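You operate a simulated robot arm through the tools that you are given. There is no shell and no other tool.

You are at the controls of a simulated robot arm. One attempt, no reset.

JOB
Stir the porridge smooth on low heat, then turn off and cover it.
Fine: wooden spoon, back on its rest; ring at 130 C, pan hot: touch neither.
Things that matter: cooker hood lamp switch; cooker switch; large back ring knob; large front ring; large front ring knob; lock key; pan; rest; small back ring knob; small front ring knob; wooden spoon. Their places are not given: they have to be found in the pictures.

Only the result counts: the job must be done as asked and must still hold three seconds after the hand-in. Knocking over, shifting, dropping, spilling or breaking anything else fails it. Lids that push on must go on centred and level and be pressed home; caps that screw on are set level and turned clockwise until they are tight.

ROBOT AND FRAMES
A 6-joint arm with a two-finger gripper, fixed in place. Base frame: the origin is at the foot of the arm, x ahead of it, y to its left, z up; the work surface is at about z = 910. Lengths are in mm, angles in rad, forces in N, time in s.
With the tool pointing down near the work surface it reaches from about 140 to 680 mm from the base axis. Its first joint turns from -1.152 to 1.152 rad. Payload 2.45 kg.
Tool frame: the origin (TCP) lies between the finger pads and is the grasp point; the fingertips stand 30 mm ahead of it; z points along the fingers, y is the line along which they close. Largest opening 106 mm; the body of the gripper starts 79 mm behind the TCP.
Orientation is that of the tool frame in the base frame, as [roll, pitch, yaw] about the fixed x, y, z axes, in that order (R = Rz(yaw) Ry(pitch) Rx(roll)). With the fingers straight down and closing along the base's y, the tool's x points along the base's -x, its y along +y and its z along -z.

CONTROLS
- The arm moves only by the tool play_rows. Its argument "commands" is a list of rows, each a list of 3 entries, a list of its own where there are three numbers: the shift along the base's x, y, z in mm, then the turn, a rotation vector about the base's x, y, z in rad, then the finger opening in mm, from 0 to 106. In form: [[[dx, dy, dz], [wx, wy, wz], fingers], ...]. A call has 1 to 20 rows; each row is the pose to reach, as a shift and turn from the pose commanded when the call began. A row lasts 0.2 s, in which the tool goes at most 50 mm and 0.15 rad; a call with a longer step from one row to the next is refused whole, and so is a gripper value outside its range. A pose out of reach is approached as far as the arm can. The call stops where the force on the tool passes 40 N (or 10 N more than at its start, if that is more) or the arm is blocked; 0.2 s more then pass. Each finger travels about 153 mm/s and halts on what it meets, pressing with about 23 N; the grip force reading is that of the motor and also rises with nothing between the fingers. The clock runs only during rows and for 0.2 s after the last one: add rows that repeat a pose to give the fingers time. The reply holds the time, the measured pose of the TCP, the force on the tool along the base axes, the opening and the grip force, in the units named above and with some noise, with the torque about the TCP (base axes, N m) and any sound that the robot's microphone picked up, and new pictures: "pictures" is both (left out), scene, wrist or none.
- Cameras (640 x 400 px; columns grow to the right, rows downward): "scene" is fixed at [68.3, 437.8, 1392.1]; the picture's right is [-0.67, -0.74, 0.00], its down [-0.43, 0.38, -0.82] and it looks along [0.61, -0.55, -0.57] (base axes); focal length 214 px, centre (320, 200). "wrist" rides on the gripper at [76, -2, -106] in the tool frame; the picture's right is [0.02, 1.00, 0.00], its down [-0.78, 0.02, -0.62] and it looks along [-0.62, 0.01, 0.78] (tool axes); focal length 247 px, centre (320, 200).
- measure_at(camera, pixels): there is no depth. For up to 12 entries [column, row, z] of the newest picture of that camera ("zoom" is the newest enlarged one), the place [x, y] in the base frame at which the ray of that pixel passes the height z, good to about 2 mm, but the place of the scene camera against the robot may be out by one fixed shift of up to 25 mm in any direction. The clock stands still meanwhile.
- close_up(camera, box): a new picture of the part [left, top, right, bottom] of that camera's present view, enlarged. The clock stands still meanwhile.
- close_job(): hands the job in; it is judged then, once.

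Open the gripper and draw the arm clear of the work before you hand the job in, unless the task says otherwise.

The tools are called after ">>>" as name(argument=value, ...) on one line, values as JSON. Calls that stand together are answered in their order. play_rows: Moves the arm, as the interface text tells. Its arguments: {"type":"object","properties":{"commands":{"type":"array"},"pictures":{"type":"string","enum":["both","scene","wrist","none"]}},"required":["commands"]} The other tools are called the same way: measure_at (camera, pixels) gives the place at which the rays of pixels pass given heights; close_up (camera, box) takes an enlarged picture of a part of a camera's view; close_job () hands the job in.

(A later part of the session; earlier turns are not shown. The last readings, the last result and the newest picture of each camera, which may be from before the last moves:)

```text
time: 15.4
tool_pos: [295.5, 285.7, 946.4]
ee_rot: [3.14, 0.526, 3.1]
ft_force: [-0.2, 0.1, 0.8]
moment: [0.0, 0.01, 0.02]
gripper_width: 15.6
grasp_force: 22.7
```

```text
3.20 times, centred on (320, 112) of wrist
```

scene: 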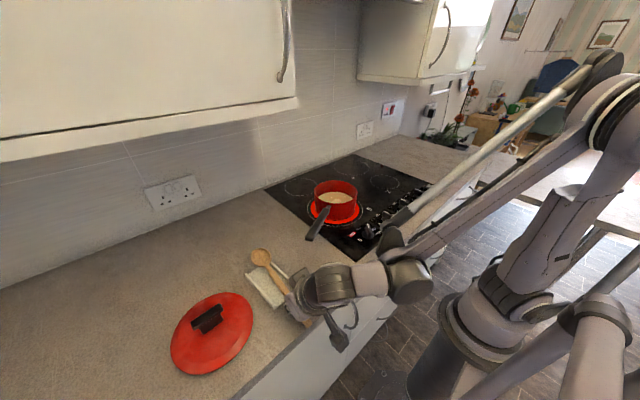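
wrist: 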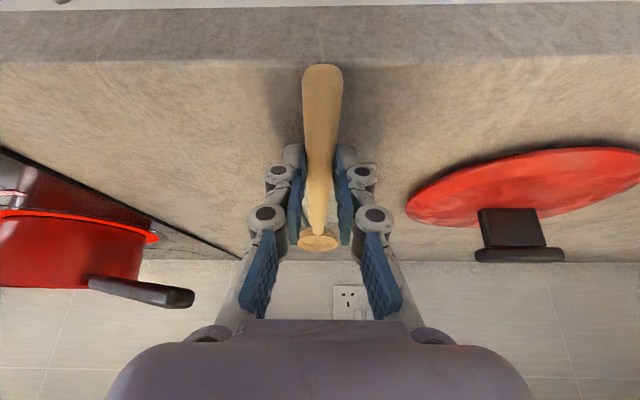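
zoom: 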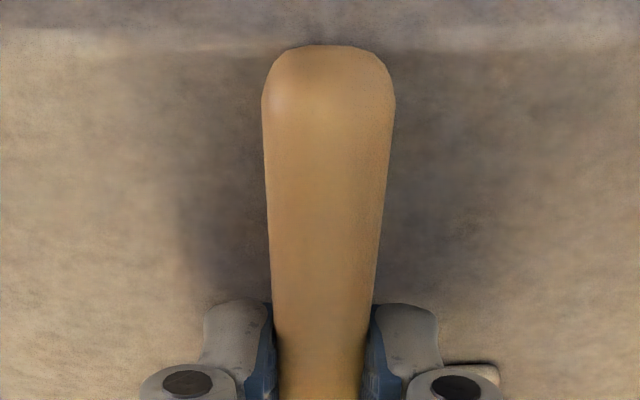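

The handle is held (opening 15.6, 22.7 N). I lift straight up about 100 mm and check that the spoon comes along without turning.

>>> play_rows(commands=[[[0, 0, 10], [0, 0, 0], 5], [[0, 0, 30], [0, 0, 0], 5], [[0, 0, 60], [0, 0, 0], 5], [[0, 0, 100], [0, 0, 0], 5], [[0, 0, 100], [0, 0, 0], 5]])

>>> close_up(camera="wrist", box=[220, 50, 420, 260])

>>> close_up(camera="scene", box=[220, 200, 340, 330])

```text
time: 16.6
tool_pos: [297.3, 285.0, 1046.3]
ee_rot: [3.14, 0.524, 3.102]
ft_force: [0.4, -0.1, 0.7]
moment: [0.01, 0.0, 0.03]
gripper_width: 16.0
grasp_force: 22.8
```

scene: 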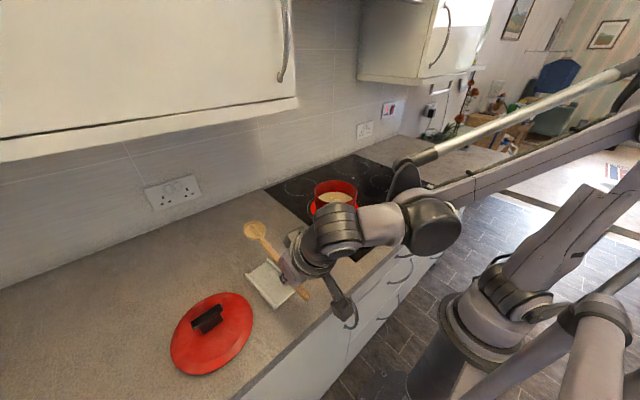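
wrist: 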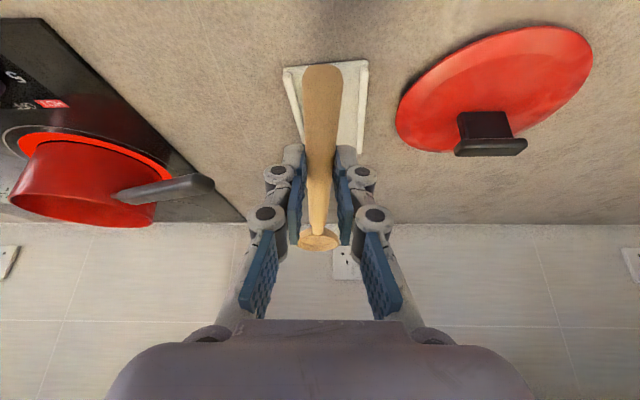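

```text
1.90 times, centred on (320, 155) of wrist
```

zoom: 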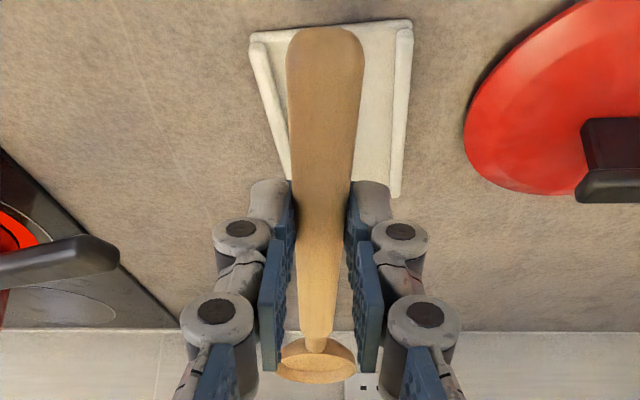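

```text
3.08 times, centred on (280, 265) of scene
```

zoom: 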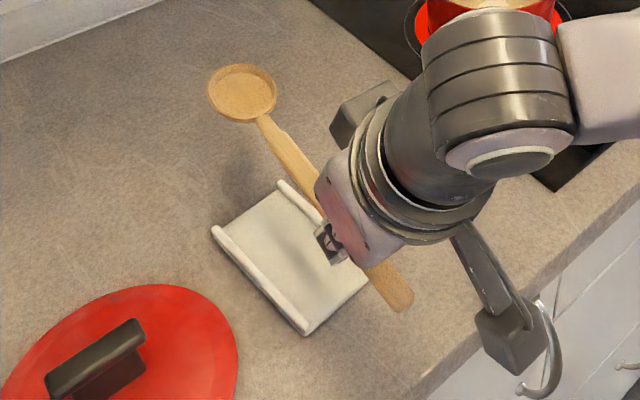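

The spoon keeps its attitude in the fingers (handle end at row 66, bowl at row 240). I carry it up and across to above the pan, still level.

>>> play_rows(commands=[[[0, 0, 45], [0, 0, 0], 5], [[5, -20, 85], [0, 0, 0], 5], [[10, -55, 115], [0, 0, 0], 5], [[15, -98, 132], [0, 0, 0], 5], [[20, -145, 140], [0, 0, 0], 5], [[25, -193, 143], [0, 0, 0], 5], [[30, -241, 143], [0, 0, 0], 5], [[33, -289, 143], [0, 0, 0], 5], [[33, -335, 143], [0, 0, 0], 5], [[33, -335, 143], [0, 0, 0], 5]])

>>> close_up(camera="wrist", box=[220, 50, 420, 260])

```text
time: 18.8
tool_pos: [330.3, -51.3, 1192.2]
ee_rot: [3.14, 0.524, 3.101]
ft_force: [-0.5, -0.7, 1.0]
moment: [0.04, 0.01, 0.0]
gripper_width: 15.8
grasp_force: 23.1
```

scene: 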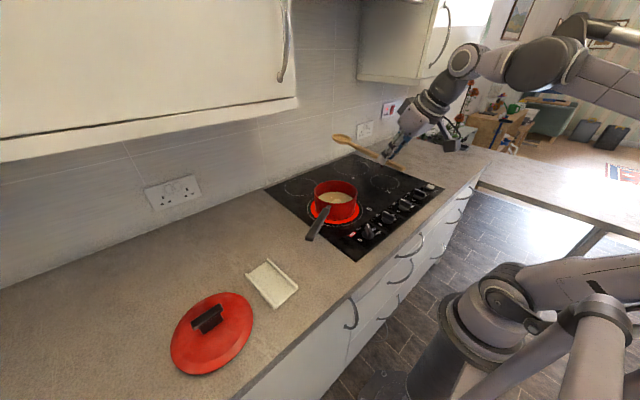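
wrist: 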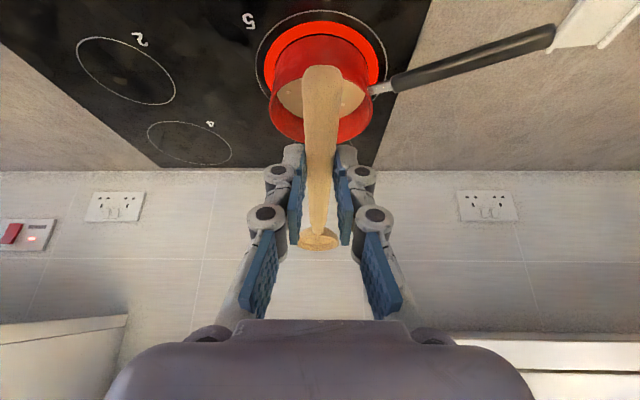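

```text
1.90 times, centred on (320, 155) of wrist
```

zoom: 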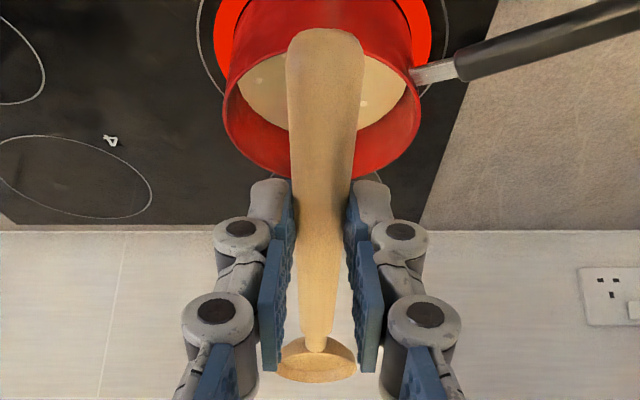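

The spoon is level above the pan. I measure the pan's rim in this view to fix its centre.

>>> measure_at(camera="wrist", pixels=[[268.4, 107.6, 980], [372.6, 107.6, 980], [314.7, 144.4, 980], [314.7, 144.4, 990], [258, 50, 912], [384, 50, 912], [320, 10, 912], [322, 133, 940], [320, 71, 985], [396, 81, 980], [552, 32, 980]])

```text
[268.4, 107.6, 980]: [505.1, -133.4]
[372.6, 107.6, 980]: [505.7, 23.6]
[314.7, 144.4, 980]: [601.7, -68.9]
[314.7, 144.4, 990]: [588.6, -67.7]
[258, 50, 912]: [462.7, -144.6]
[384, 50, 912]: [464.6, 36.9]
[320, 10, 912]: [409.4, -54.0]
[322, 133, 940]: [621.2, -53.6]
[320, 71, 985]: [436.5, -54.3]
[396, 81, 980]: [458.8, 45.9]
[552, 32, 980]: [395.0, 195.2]
```

Pan centre is about (511,-55), radius 77. I tilt the bowl down by 1.15 rad above the pan while moving the TCP to x≈447, keeping the bowl above the rim.

>>> play_rows(commands=[[[14, 0, 10], [0, 0.14, 0], 5], [[28, 0, 20], [0, 0.28, 0], 5], [[42, 0, 25], [0, 0.42, 0], 5], [[57, 0, 25], [0, 0.57, 0], 5], [[72, 0, 25], [0, 0.71, 0], 5], [[87, 0, 25], [0, 0.86, 0], 5], [[102, 0, 25], [0, 1.0, 0], 5], [[117, 0, 25], [0, 1.15, 0], 5], [[117, 0, 25], [0, 1.15, 0], 5]])

>>> close_up(camera="scene", box=[280, 80, 440, 240])

```text
time: 20.8
tool_pos: [437.4, -54.7, 1215.7]
ee_rot: [-3.101, -0.444, 3.104]
ft_force: [0.2, -0.3, 0.5]
moment: [-0.02, 0.0, -0.01]
gripper_width: 15.8
grasp_force: 23.2
out of reach, approached as far as the arm can: row 8, 9
```

scene: 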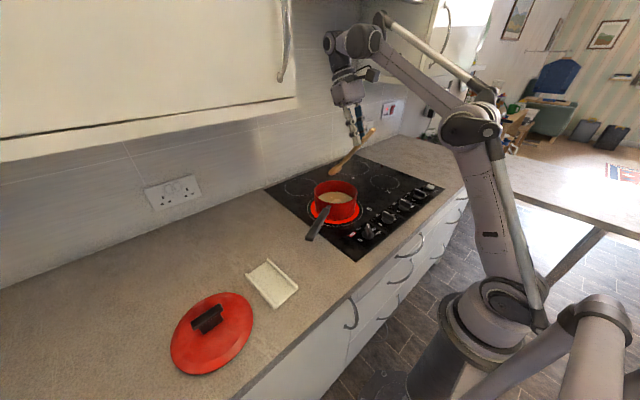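
wrist: 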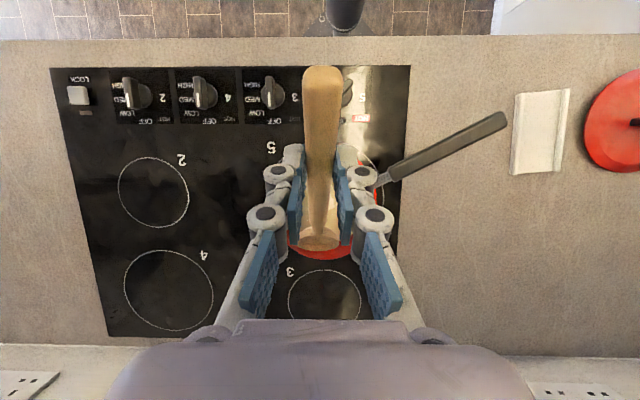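

```text
2.50 times, centred on (360, 160) of scene
```

zoom: 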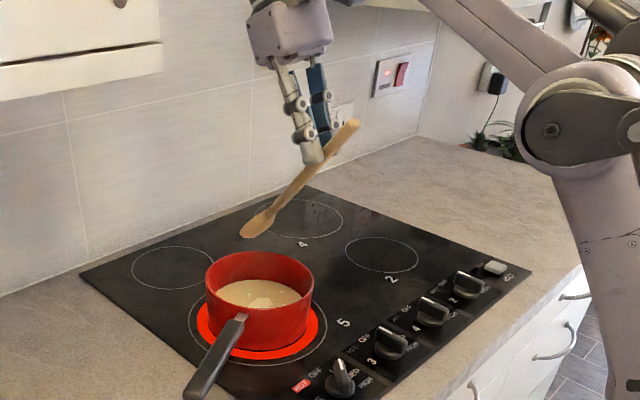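

The arm only reached 0.97 rad of tilt at this height; the bowl is over the pan. I use 1.05 rad and lower so the bowl goes just inside the rim, then check.

>>> play_rows(commands=[[[-8, 0, -20], [0, -0.1, 0], 5], [[-17, 0, -45], [0, -0.1, 0], 5], [[-17, 0, -75], [0, -0.1, 0], 5], [[-17, 0, -75], [0, -0.1, 0], 5]])

>>> close_up(camera="scene", box=[290, 130, 400, 240])

>>> close_up(camera="wrist", box=[240, 120, 400, 270])

```text
time: 21.8
tool_pos: [421.1, -53.3, 1139.3]
ee_rot: [-3.105, -0.34, 3.106]
ft_force: [0.1, 0.3, 0.5]
moment: [0.02, 0.03, -0.01]
gripper_width: 15.8
grasp_force: 22.8
```

scene: 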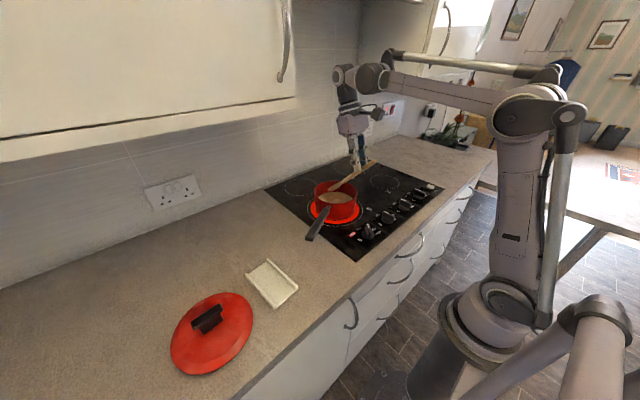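
wrist: 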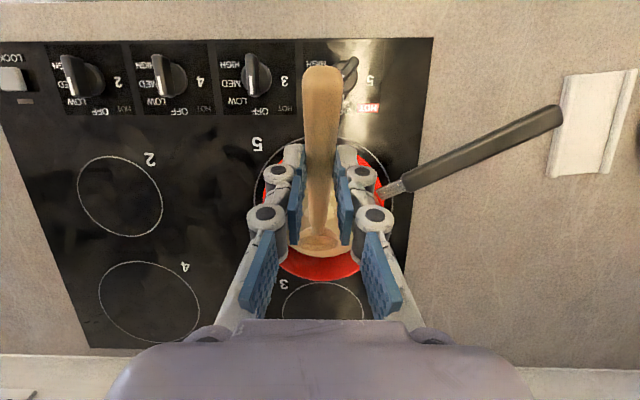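

```text
3.64 times, centred on (345, 185) of scene
```

zoom: 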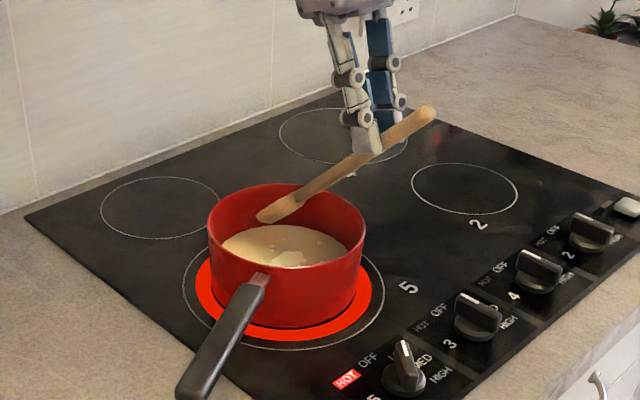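

```text
2.67 times, centred on (320, 195) of wrist
```

zoom: 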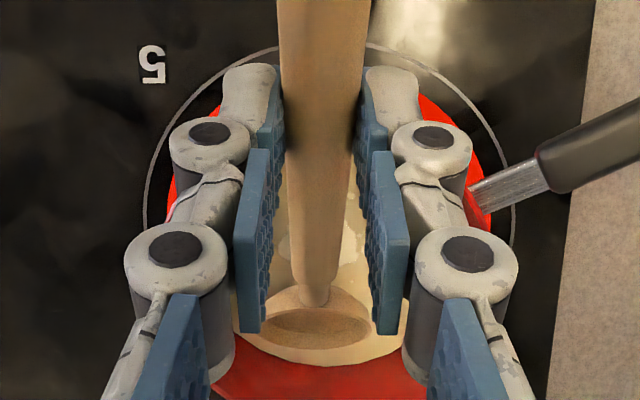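

The bowl (zoom ~320,330) is inside the rim, roughly centred, tilt now ≈0.87 rad. I tilt on to about 1.05 rad while lowering towards the porridge.

>>> play_rows(commands=[[[3, 1, -5], [0, 0.06, 0], 5], [[6, 2, -10], [0, 0.12, 0], 5], [[9, 2, -15], [0, 0.18, 0], 5], [[9, 2, -15], [0, 0.18, 0], 5]])

>>> close_up(camera="scene", box=[290, 130, 400, 240])

>>> close_up(camera="wrist", box=[240, 120, 400, 270])

```text
time: 22.8
tool_pos: [428.9, -57.4, 1123.1]
ee_rot: [-3.095, -0.442, 3.109]
ft_force: [-0.2, 0.2, -0.5]
moment: [-0.05, -0.04, 0.0]
gripper_width: 15.9
grasp_force: 23.3
out of reach, approached as far as the arm can: row 3, 4
```

scene: 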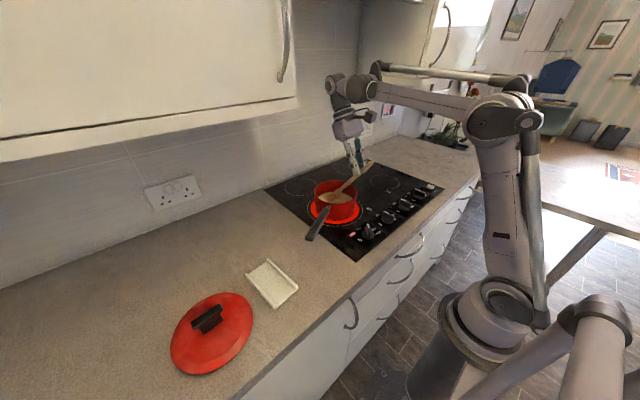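
wrist: 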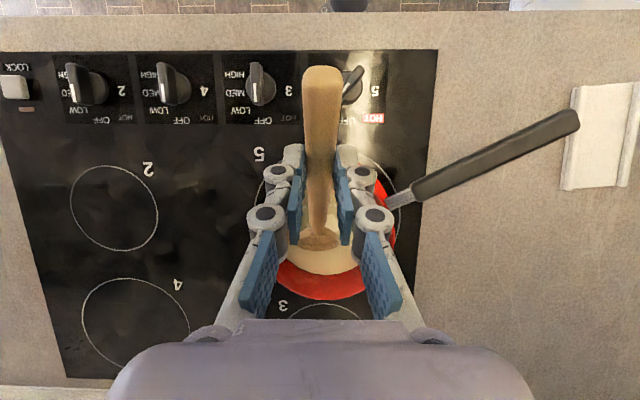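

```text
3.64 times, centred on (345, 185) of scene
```

zoom: 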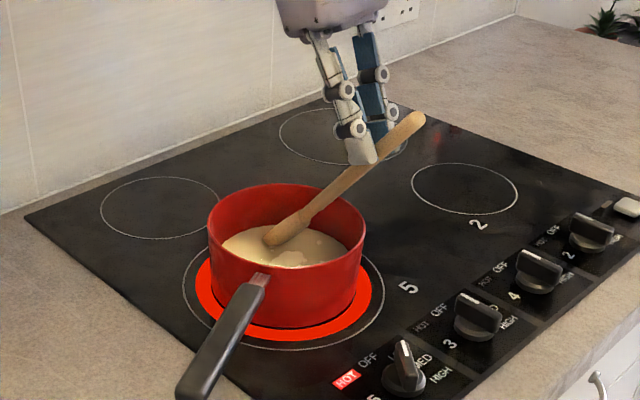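

```text
2.67 times, centred on (320, 195) of wrist
```

zoom: 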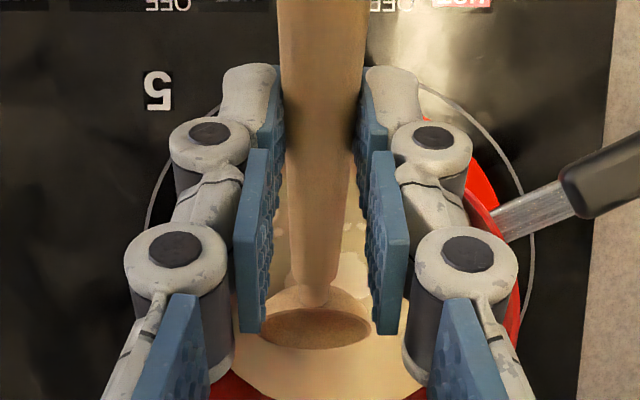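

The wrist limit gives about φ=0.44; the bowl is inside the pan just above the porridge. I back off the limit slightly, level the roll, and lower to touch the porridge surface, then measure the bowl against the pan.

>>> play_rows(commands=[[[-2, 2, -6], [0.042, -0.042, -0.02], 5], [[-2, 4, -13], [0.042, -0.042, -0.02], 5], [[-2, 4, -13], [0.042, -0.042, -0.02], 5]])

>>> close_up(camera="wrist", box=[240, 120, 400, 270])

>>> close_up(camera="scene", box=[290, 130, 400, 240])

```text
time: 23.6
tool_pos: [426.3, -54.0, 1112.2]
ee_rot: [-3.141, -0.404, 3.109]
ft_force: [0.1, 0.4, 0.2]
moment: [-0.02, -0.01, 0.0]
gripper_width: 15.7
grasp_force: 23.2
```

scene: 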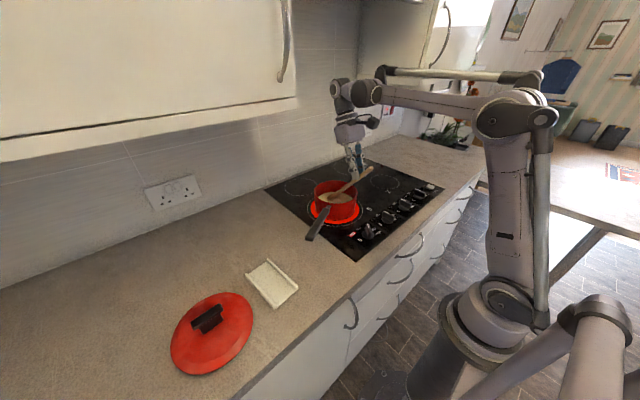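
wrist: 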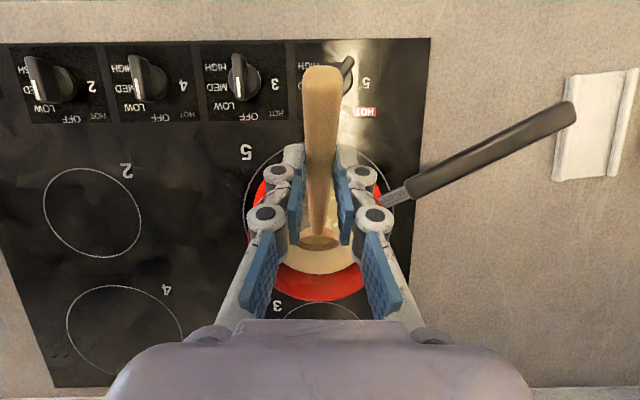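

```text
2.67 times, centred on (320, 195) of wrist
```

zoom: 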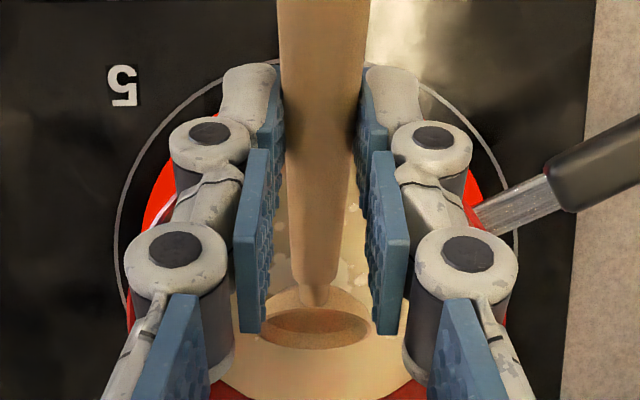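

```text
3.64 times, centred on (345, 185) of scene
```

zoom: 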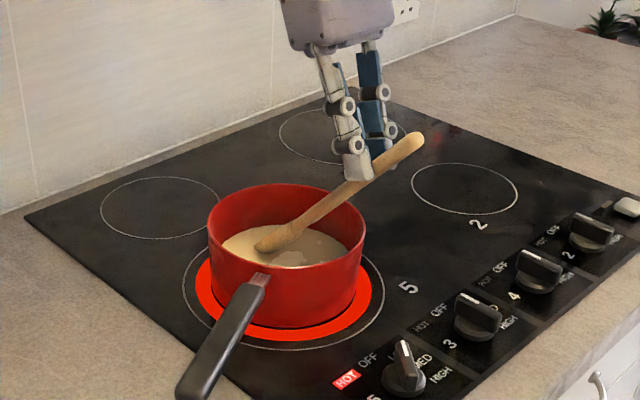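

I measure the bowl and the porridge/pan edges in this view.

>>> measure_at(camera="wrist", pixels=[[318, 243, 950], [318, 243, 960], [318, 250, 950], [296, 243, 955], [340, 243, 955], [246, 212, 912], [393, 212, 912], [318, 301, 985], [320, 273, 940], [318, 232, 960]])

```text
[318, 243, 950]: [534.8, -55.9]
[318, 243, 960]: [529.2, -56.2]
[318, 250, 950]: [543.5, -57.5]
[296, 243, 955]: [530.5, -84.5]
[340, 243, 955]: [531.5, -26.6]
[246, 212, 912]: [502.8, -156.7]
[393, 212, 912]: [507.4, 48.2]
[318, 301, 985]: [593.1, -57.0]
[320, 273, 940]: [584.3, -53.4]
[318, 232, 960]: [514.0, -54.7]
```

The bowl is centred at y≈-56, tip at about (543,-56,948). I lower 22 mm into the porridge and check force, then start with a first gentle circle.

>>> play_rows(commands=[[[0, 0, -8], [0, 0, 0], 5], [[0, 0, -16], [0, 0, 0], 5], [[0, 0, -22], [0, 0, 0], 5], [[0, 0, -22], [0, 0, 0], 5]])

>>> close_up(camera="scene", box=[300, 160, 380, 230])

>>> close_up(camera="wrist", box=[240, 120, 400, 300])

```text
time: 24.6
tool_pos: [426.6, -53.3, 1090.5]
ee_rot: [-3.141, -0.401, 3.108]
ft_force: [-0.3, 0.2, -1.0]
moment: [0.02, -0.02, 0.0]
gripper_width: 15.9
grasp_force: 23.1
```

scene: 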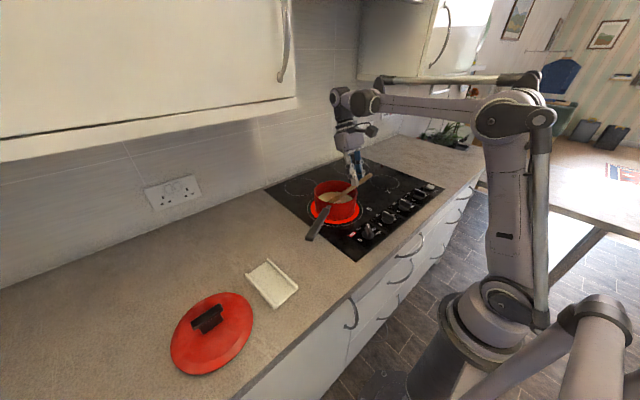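
wrist: 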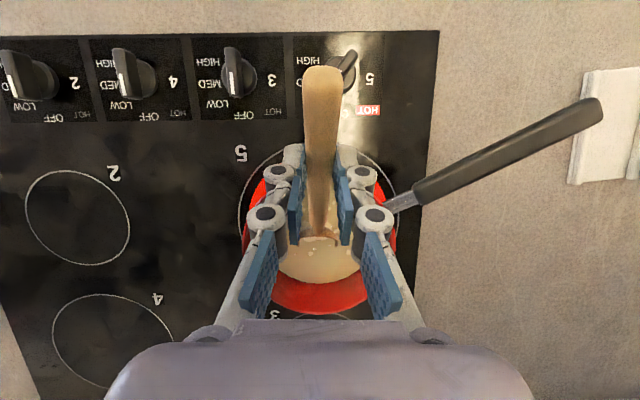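

```text
5.71 times, centred on (340, 195) of scene
```

zoom: 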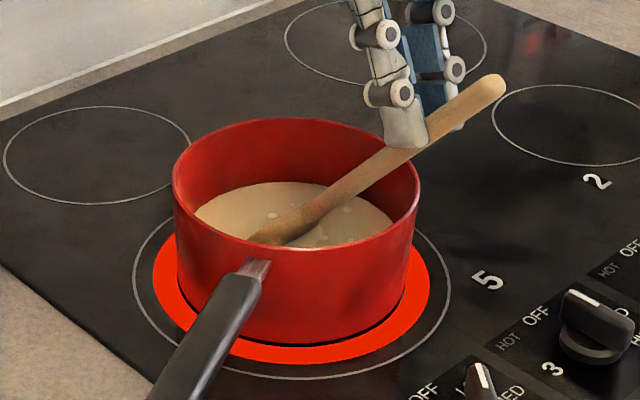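

```text
2.22 times, centred on (320, 210) of wrist
```

zoom: 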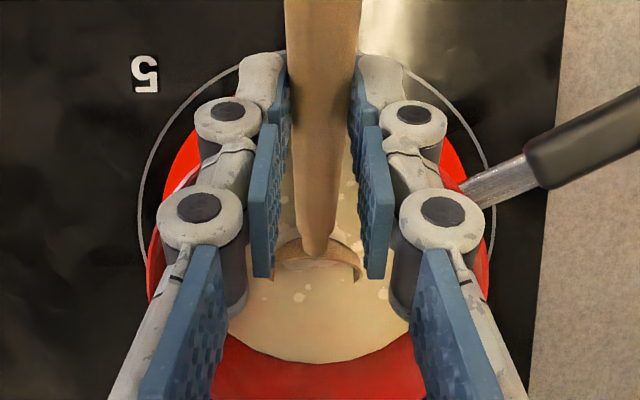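

The bowl is submerged with about 1 N force. I start stirring: an ellipse of ±26 mm in x and ±30 mm in y around this spot.

>>> play_rows(commands=[[[0, -15, 0], [0, 0, 0], 5], [[0, -30, 0], [0, 0, 0], 5], [[13, -26, 0], [0, 0, 0], 5], [[22, -15, 0], [0, 0, 0], 5], [[26, 0, 0], [0, 0, 0], 5], [[22, 15, 0], [0, 0, 0], 5], [[13, 26, 0], [0, 0, 0], 5], [[0, 30, 0], [0, 0, 0], 5], [[-13, 26, 0], [0, 0, 0], 5], [[-22, 15, 0], [0, 0, 0], 5], [[-26, 0, 0], [0, 0, 0], 5]])

>>> close_up(camera="scene", box=[300, 160, 380, 230])

>>> close_up(camera="wrist", box=[240, 120, 400, 300])

```text
time: 27.0
tool_pos: [399.4, -53.7, 1089.6]
ee_rot: [-3.141, -0.404, 3.107]
ft_force: [0.2, -0.2, -0.1]
moment: [0.01, -0.04, 0.05]
gripper_width: 15.8
grasp_force: 23.0
```

scene: 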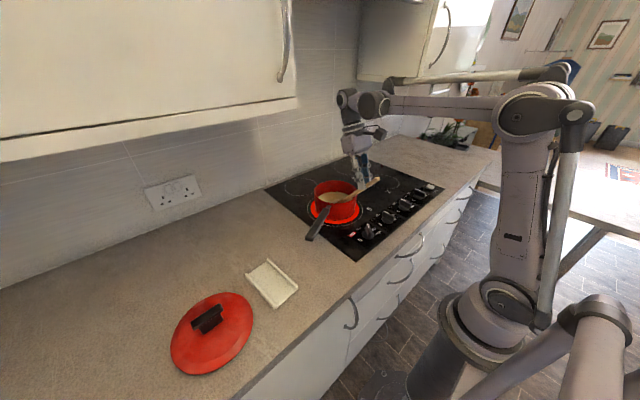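
wrist: 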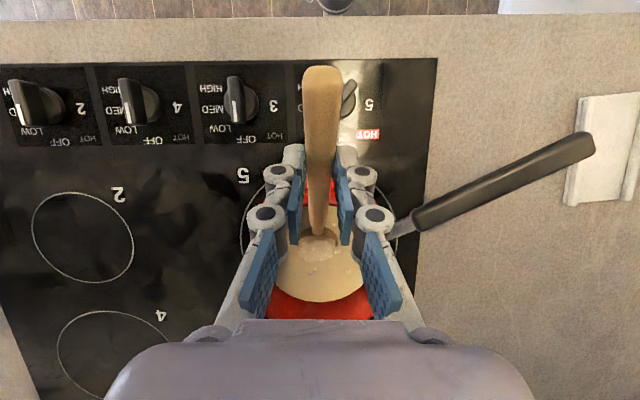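

```text
5.71 times, centred on (340, 195) of scene
```

zoom: 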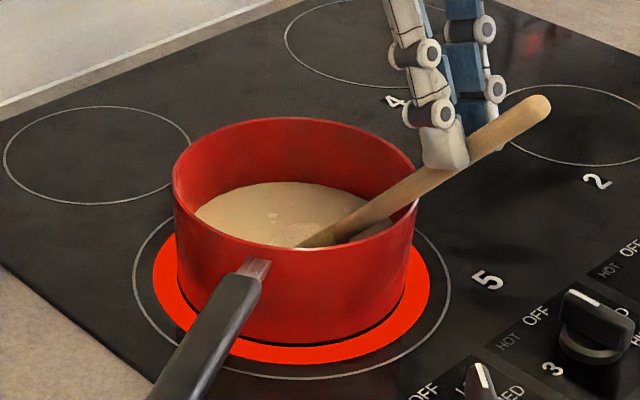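

```text
2.22 times, centred on (320, 210) of wrist
```

zoom: 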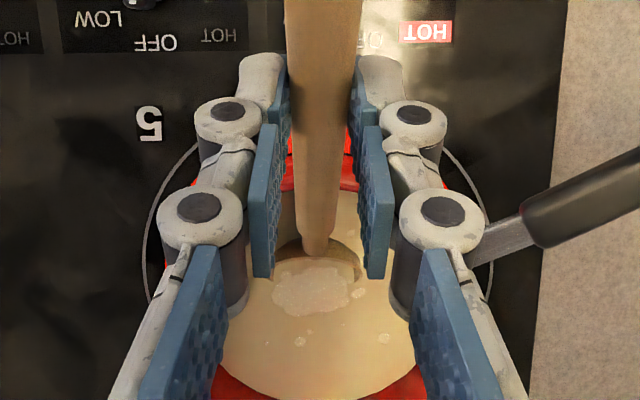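

No contact force and the pan has not moved; lumps are still visible near (315,285) of the zoom. I keep stirring for more turns.

>>> play_rows(commands=[[[4, -15, 0], [0, 0, 0], 5], [[13, -26, 0], [0, 0, 0], 5], [[26, -30, 0], [0, 0, 0], 5], [[39, -26, 0], [0, 0, 0], 5], [[48, -15, 0], [0, 0, 0], 5], [[52, 0, 0], [0, 0, 0], 5], [[48, 15, 0], [0, 0, 0], 5], [[39, 26, 0], [0, 0, 0], 5], [[26, 30, 0], [0, 0, 0], 5], [[13, 26, 0], [0, 0, 0], 5], [[4, 15, 0], [0, 0, 0], 5], [[2, 0, 0], [0, 0, 0], 5], [[4, -15, 0], [0, 0, 0], 5], [[13, -26, 0], [0, 0, 0], 5], [[26, -30, 0], [0, 0, 0], 5], [[39, -26, 0], [0, 0, 0], 5], [[48, -15, 0], [0, 0, 0], 5], [[52, 0, 0], [0, 0, 0], 5], [[48, 15, 0], [0, 0, 0], 5], [[39, 26, 0], [0, 0, 0], 5]])

>>> close_up(camera="scene", box=[300, 160, 380, 230])

>>> close_up(camera="wrist", box=[240, 120, 400, 300])

```text
time: 31.2
tool_pos: [439.6, -27.2, 1090.6]
ee_rot: [3.141, -0.403, 3.106]
ft_force: [0.2, 0.7, -1.7]
moment: [0.02, 0.03, -0.03]
gripper_width: 15.8
grasp_force: 22.9
```

scene: 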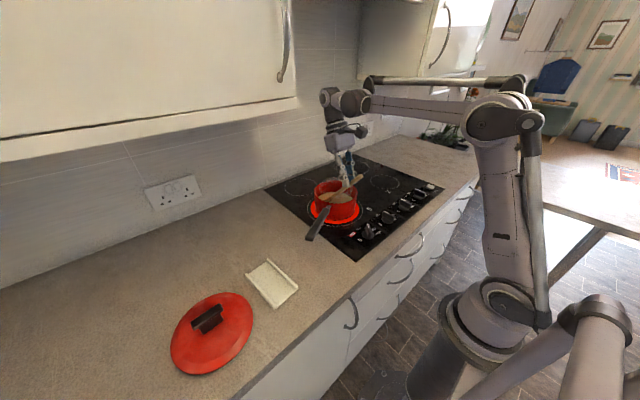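
wrist: 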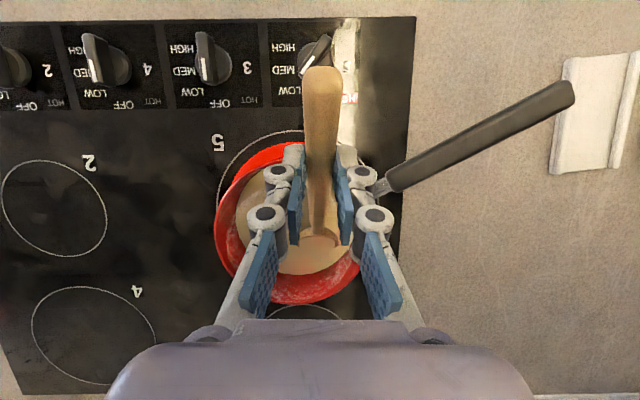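

```text
5.71 times, centred on (340, 195) of scene
```

zoom: 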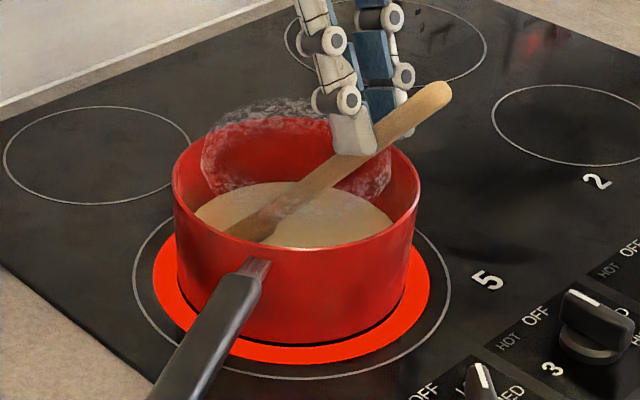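

```text
2.22 times, centred on (320, 210) of wrist
```

zoom: 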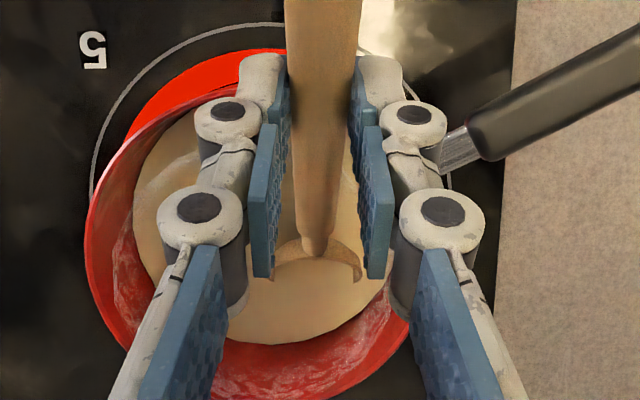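

The porridge surface now looks smooth with no lumps, and steam rises. I bring the spoon back to the middle, raise it slowly above the porridge and let it drain a moment over the pan.

>>> play_rows(commands=[[[-5, 10, 0], [0, 0, 0], 5], [[-26, 4, 0], [0, 0, 0], 5], [[-33, -10, 0], [0, 0, 0], 5], [[-35, -26, 0], [0, 0, 0], 5], [[-30, -44, 0], [0, 0, 0], 5], [[-13, -54, 0], [0, 0, 0], 5], [[4, -44, 0], [0, 0, 0], 5], [[0, -30, 0], [0, 0, 0], 5], [[-8, -26, 10], [0, 0, 0], 5], [[-8, -26, 25], [0, 0, 0], 5], [[-8, -26, 45], [0, 0, 0], 5], [[-8, -26, 65], [0, 0, 0], 5], [[-8, -26, 65], [0, 0, 0], 5], [[-8, -26, 65], [0, 0, 0], 5], [[-8, -26, 65], [0, 0, 0], 5], [[-8, -26, 65], [0, 0, 0], 5]])

>>> close_up(camera="scene", box=[300, 140, 380, 230])

>>> close_up(camera="wrist", box=[220, 100, 420, 300])

```text
time: 34.6
tool_pos: [430.6, -52.7, 1156.4]
ee_rot: [-3.141, -0.403, 3.107]
ft_force: [1.1, -0.6, -0.3]
moment: [0.01, -0.01, -0.03]
gripper_width: 15.7
grasp_force: 23.2
```

scene: 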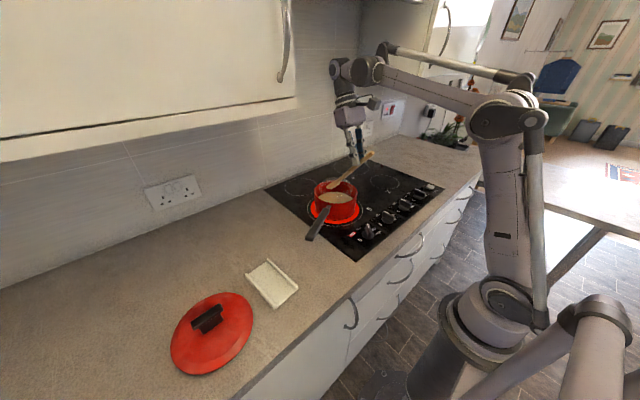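
wrist: 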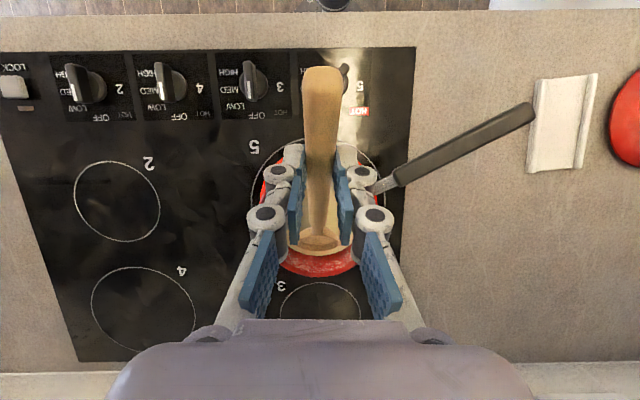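

```text
4.44 times, centred on (340, 185) of scene
```

zoom: 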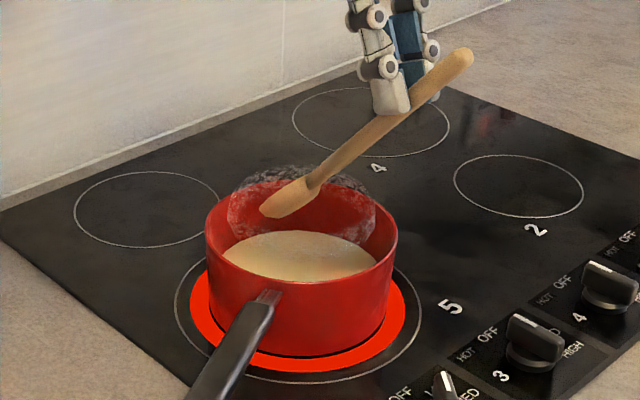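

```text
2.00 times, centred on (320, 200) of wrist
```

zoom: 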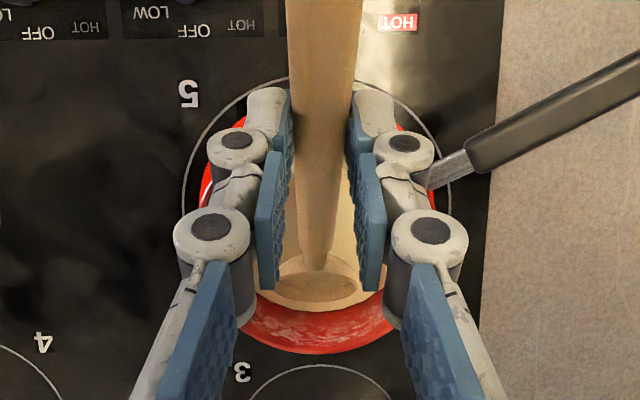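

The porridge is smooth. I level the spoon again while rising and retracting, ready to go back to the rest.

>>> play_rows(commands=[[[0, 0, 15], [0, 0, 0], 5], [[-14, 0, 30], [-0.0046, -0.1325, 0], 5], [[-28, 0, 40], [-0.0092, -0.265, 0], 5], [[-42, 0, 48], [-0.0138, -0.3975, 0], 5], [[-56, 0, 52], [-0.0184, -0.53, 0], 5], [[-70, 0, 55], [-0.023, -0.6625, 0], 5], [[-84, 0, 55], [-0.0276, -0.795, 0], 5], [[-98, 0, 55], [-0.0321, -0.9274, 0], 5], [[-98, 0, 55], [-0.0321, -0.9274, 0], 5], [[-98, 0, 55], [-0.0321, -0.9274, 0], 5]])

>>> close_up(camera="wrist", box=[220, 50, 420, 260])

```text
time: 36.8
tool_pos: [331.9, -52.7, 1210.8]
ee_rot: [-3.141, 0.524, 3.108]
ft_force: [-0.3, 1.2, -1.2]
moment: [0.02, 0.04, -0.03]
gripper_width: 15.8
grasp_force: 23.1
```

scene: 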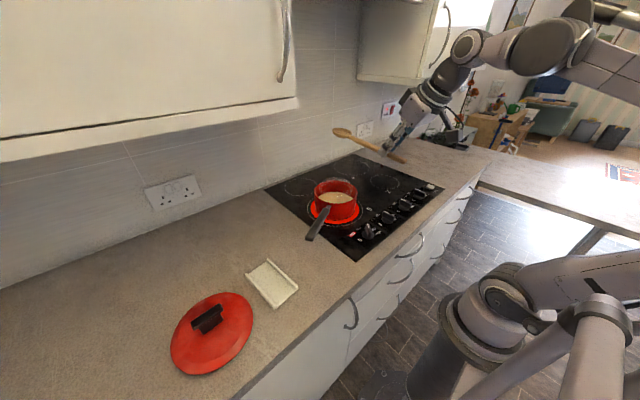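
wrist: 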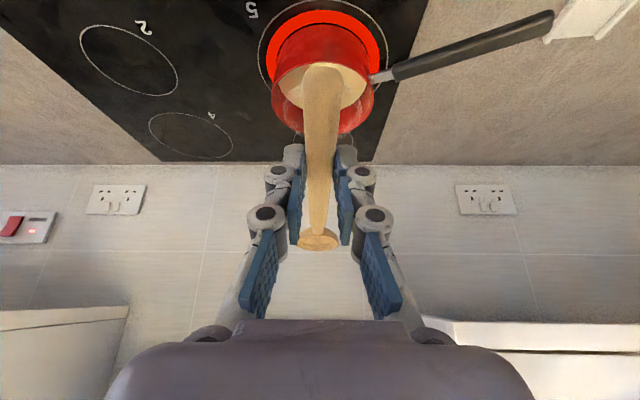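

```text
1.90 times, centred on (320, 155) of wrist
```

zoom: 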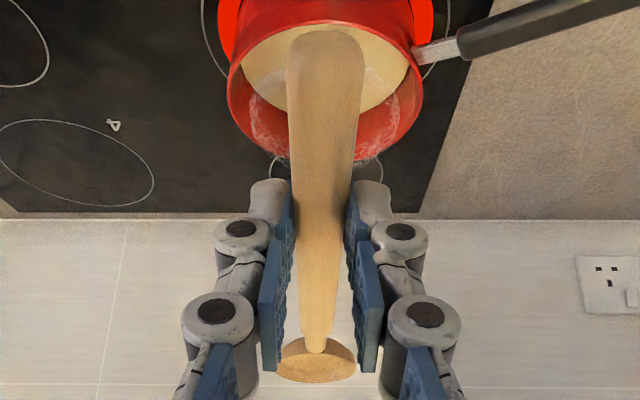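

The spoon sits unchanged in the fingers. I carry it back over the rest and stop above it.

>>> play_rows(commands=[[[0, 45, 0], [0, 0, 0], 5], [[-3, 93, -3], [0, 0, 0], 5], [[-6, 141, -6], [0, 0, 0], 5], [[-9, 189, -9], [0, 0, 0], 5], [[-12, 237, -12], [0, 0, 0], 5], [[-18, 283, -15], [0, 0, 0], 5], [[-26, 318, -35], [0, 0, 0], 5], [[-35, 339, -65], [0, 0, 0], 5], [[-35, 339, -110], [0, 0, 0], 5], [[-35, 339, -150], [0, 0, 0], 5], [[-35, 339, -163], [0, 0, 0], 5], [[-35, 339, -163], [0, 0, 0], 5]])

>>> close_up(camera="wrist", box=[220, 50, 420, 260])

>>> close_up(camera="scene", box=[220, 200, 340, 330])

```text
time: 39.4
tool_pos: [298.6, 284.4, 1049.7]
ee_rot: [3.141, 0.525, 3.107]
ft_force: [0.7, 0.6, -0.4]
moment: [0.0, 0.06, 0.0]
gripper_width: 15.8
grasp_force: 22.6
```

scene: 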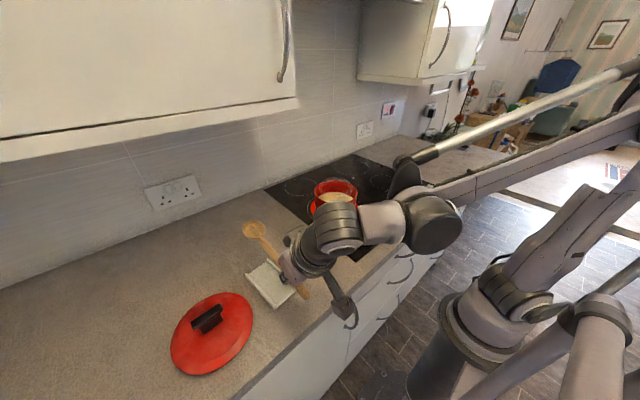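
wrist: 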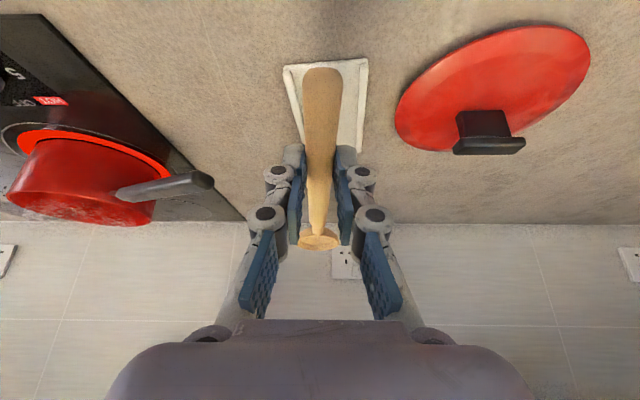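

```text
1.90 times, centred on (320, 155) of wrist
```

zoom: 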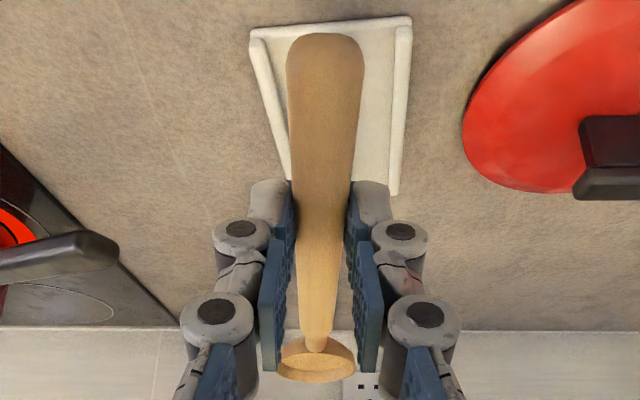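

```text
3.08 times, centred on (280, 265) of scene
```

zoom: 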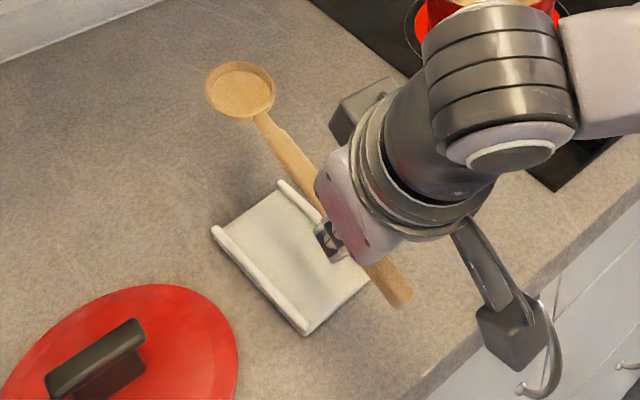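

The view matches the pick-up view almost exactly. I lower it back onto the rest, the last millimetres slowly, watching force.

>>> play_rows(commands=[[[-1, 1, -40], [0, 0, 0], 5], [[-1, 1, -80], [0, 0, 0], 5], [[-1, 1, -94], [0, 0, 0], 5], [[-1, 1, -99], [0, 0, 0], 5], [[-1, 1, -101.5], [0, 0, 0], 5], [[-1, 1, -101.5], [0, 0, 0], 5]])

>>> close_up(camera="wrist", box=[220, 50, 420, 260])

>>> close_up(camera="scene", box=[240, 230, 340, 330])

```text
time: 40.8
tool_pos: [298.7, 285.7, 945.1]
ee_rot: [-3.139, 0.525, 3.106]
ft_force: [0.0, -0.1, -0.7]
moment: [0.03, 0.02, -0.03]
gripper_width: 15.8
grasp_force: 23.0
```

scene: 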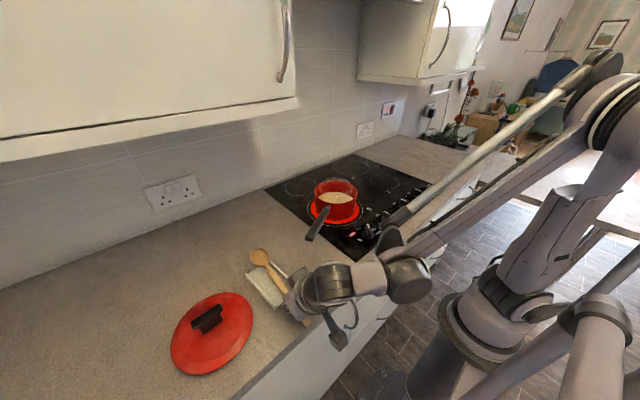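
wrist: 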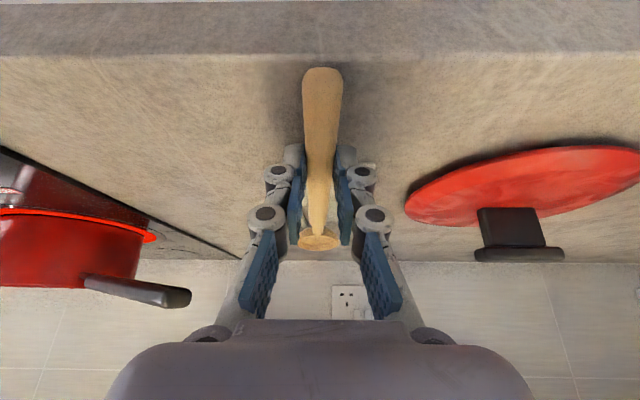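

```text
1.90 times, centred on (320, 155) of wrist
```

zoom: 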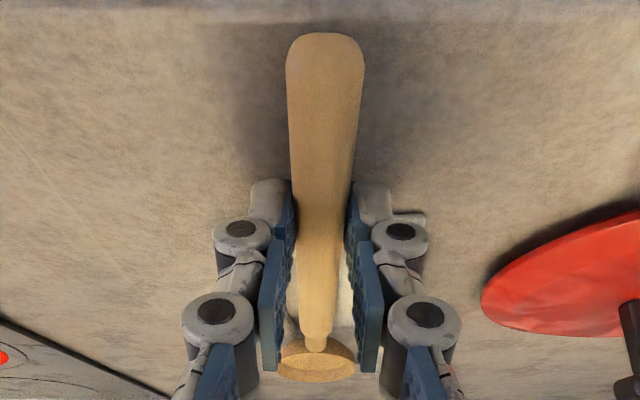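

```text
4.00 times, centred on (290, 280) of scene
```

zoom: 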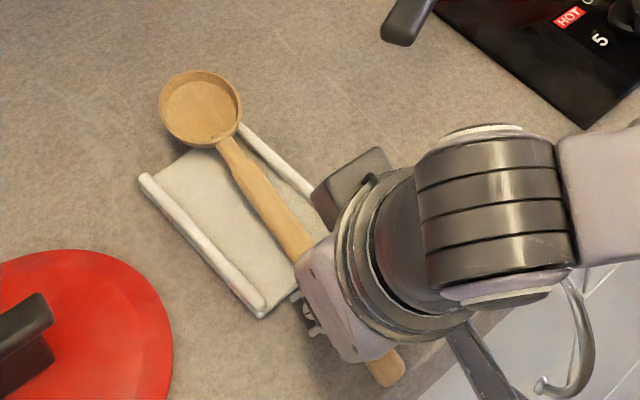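

Position matches the original within a millimetre or so, no load yet. I lower 1.5 mm more, open the fingers, and then withdraw upward-back.

>>> play_rows(commands=[[[0, 0, -1.5], [0, 0, 0], 5], [[0, 0, -1.5], [0, 0, 0], 16], [[0, 0, -1.5], [0, 0, 0], 25], [[0, 0, -1.5], [0, 0, 0], 40], [[0, 0, -1.5], [0, 0, 0], 44], [[0, 0, 10], [0, 0, 0], 44], [[-10, 0, 40], [0, 0, 0], 44], [[-20, 0, 80], [0, 0, 0], 50], [[-25, 0, 120], [0, 0, 0], 60], [[-25, 0, 120], [0, 0, 0], 60]])

>>> close_up(camera="wrist", box=[220, 50, 420, 260])

>>> close_up(camera="scene", box=[220, 230, 340, 330])

```text
time: 43.0
tool_pos: [271.6, 286.3, 1069.3]
ee_rot: [3.141, 0.526, 3.106]
ft_force: [-0.3, 0.2, -0.7]
moment: [0.03, 0.0, 0.02]
gripper_width: 60.1
grasp_force: 0.0
```

scene: 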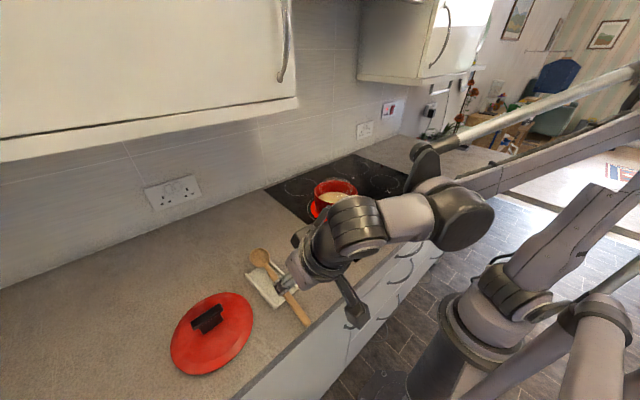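
wrist: 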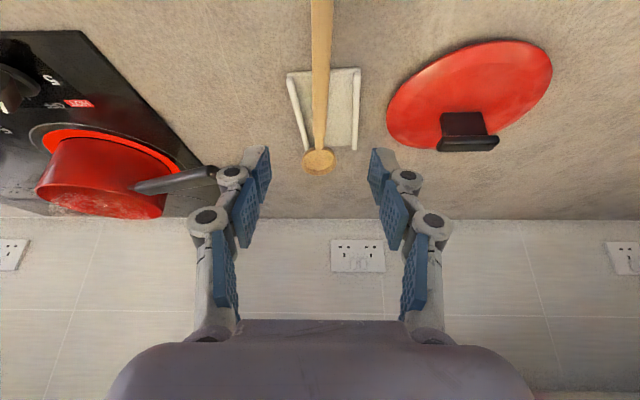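

```text
1.90 times, centred on (320, 155) of wrist
```

zoom: 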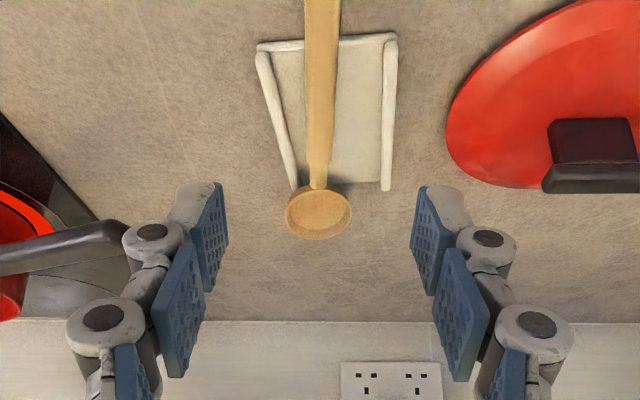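

```text
4.00 times, centred on (280, 280) of scene
```

zoom: 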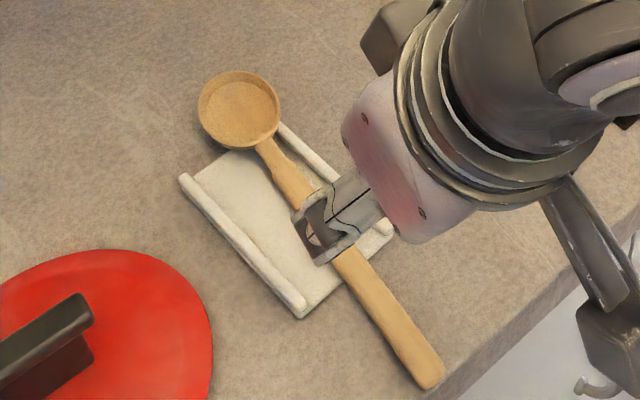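

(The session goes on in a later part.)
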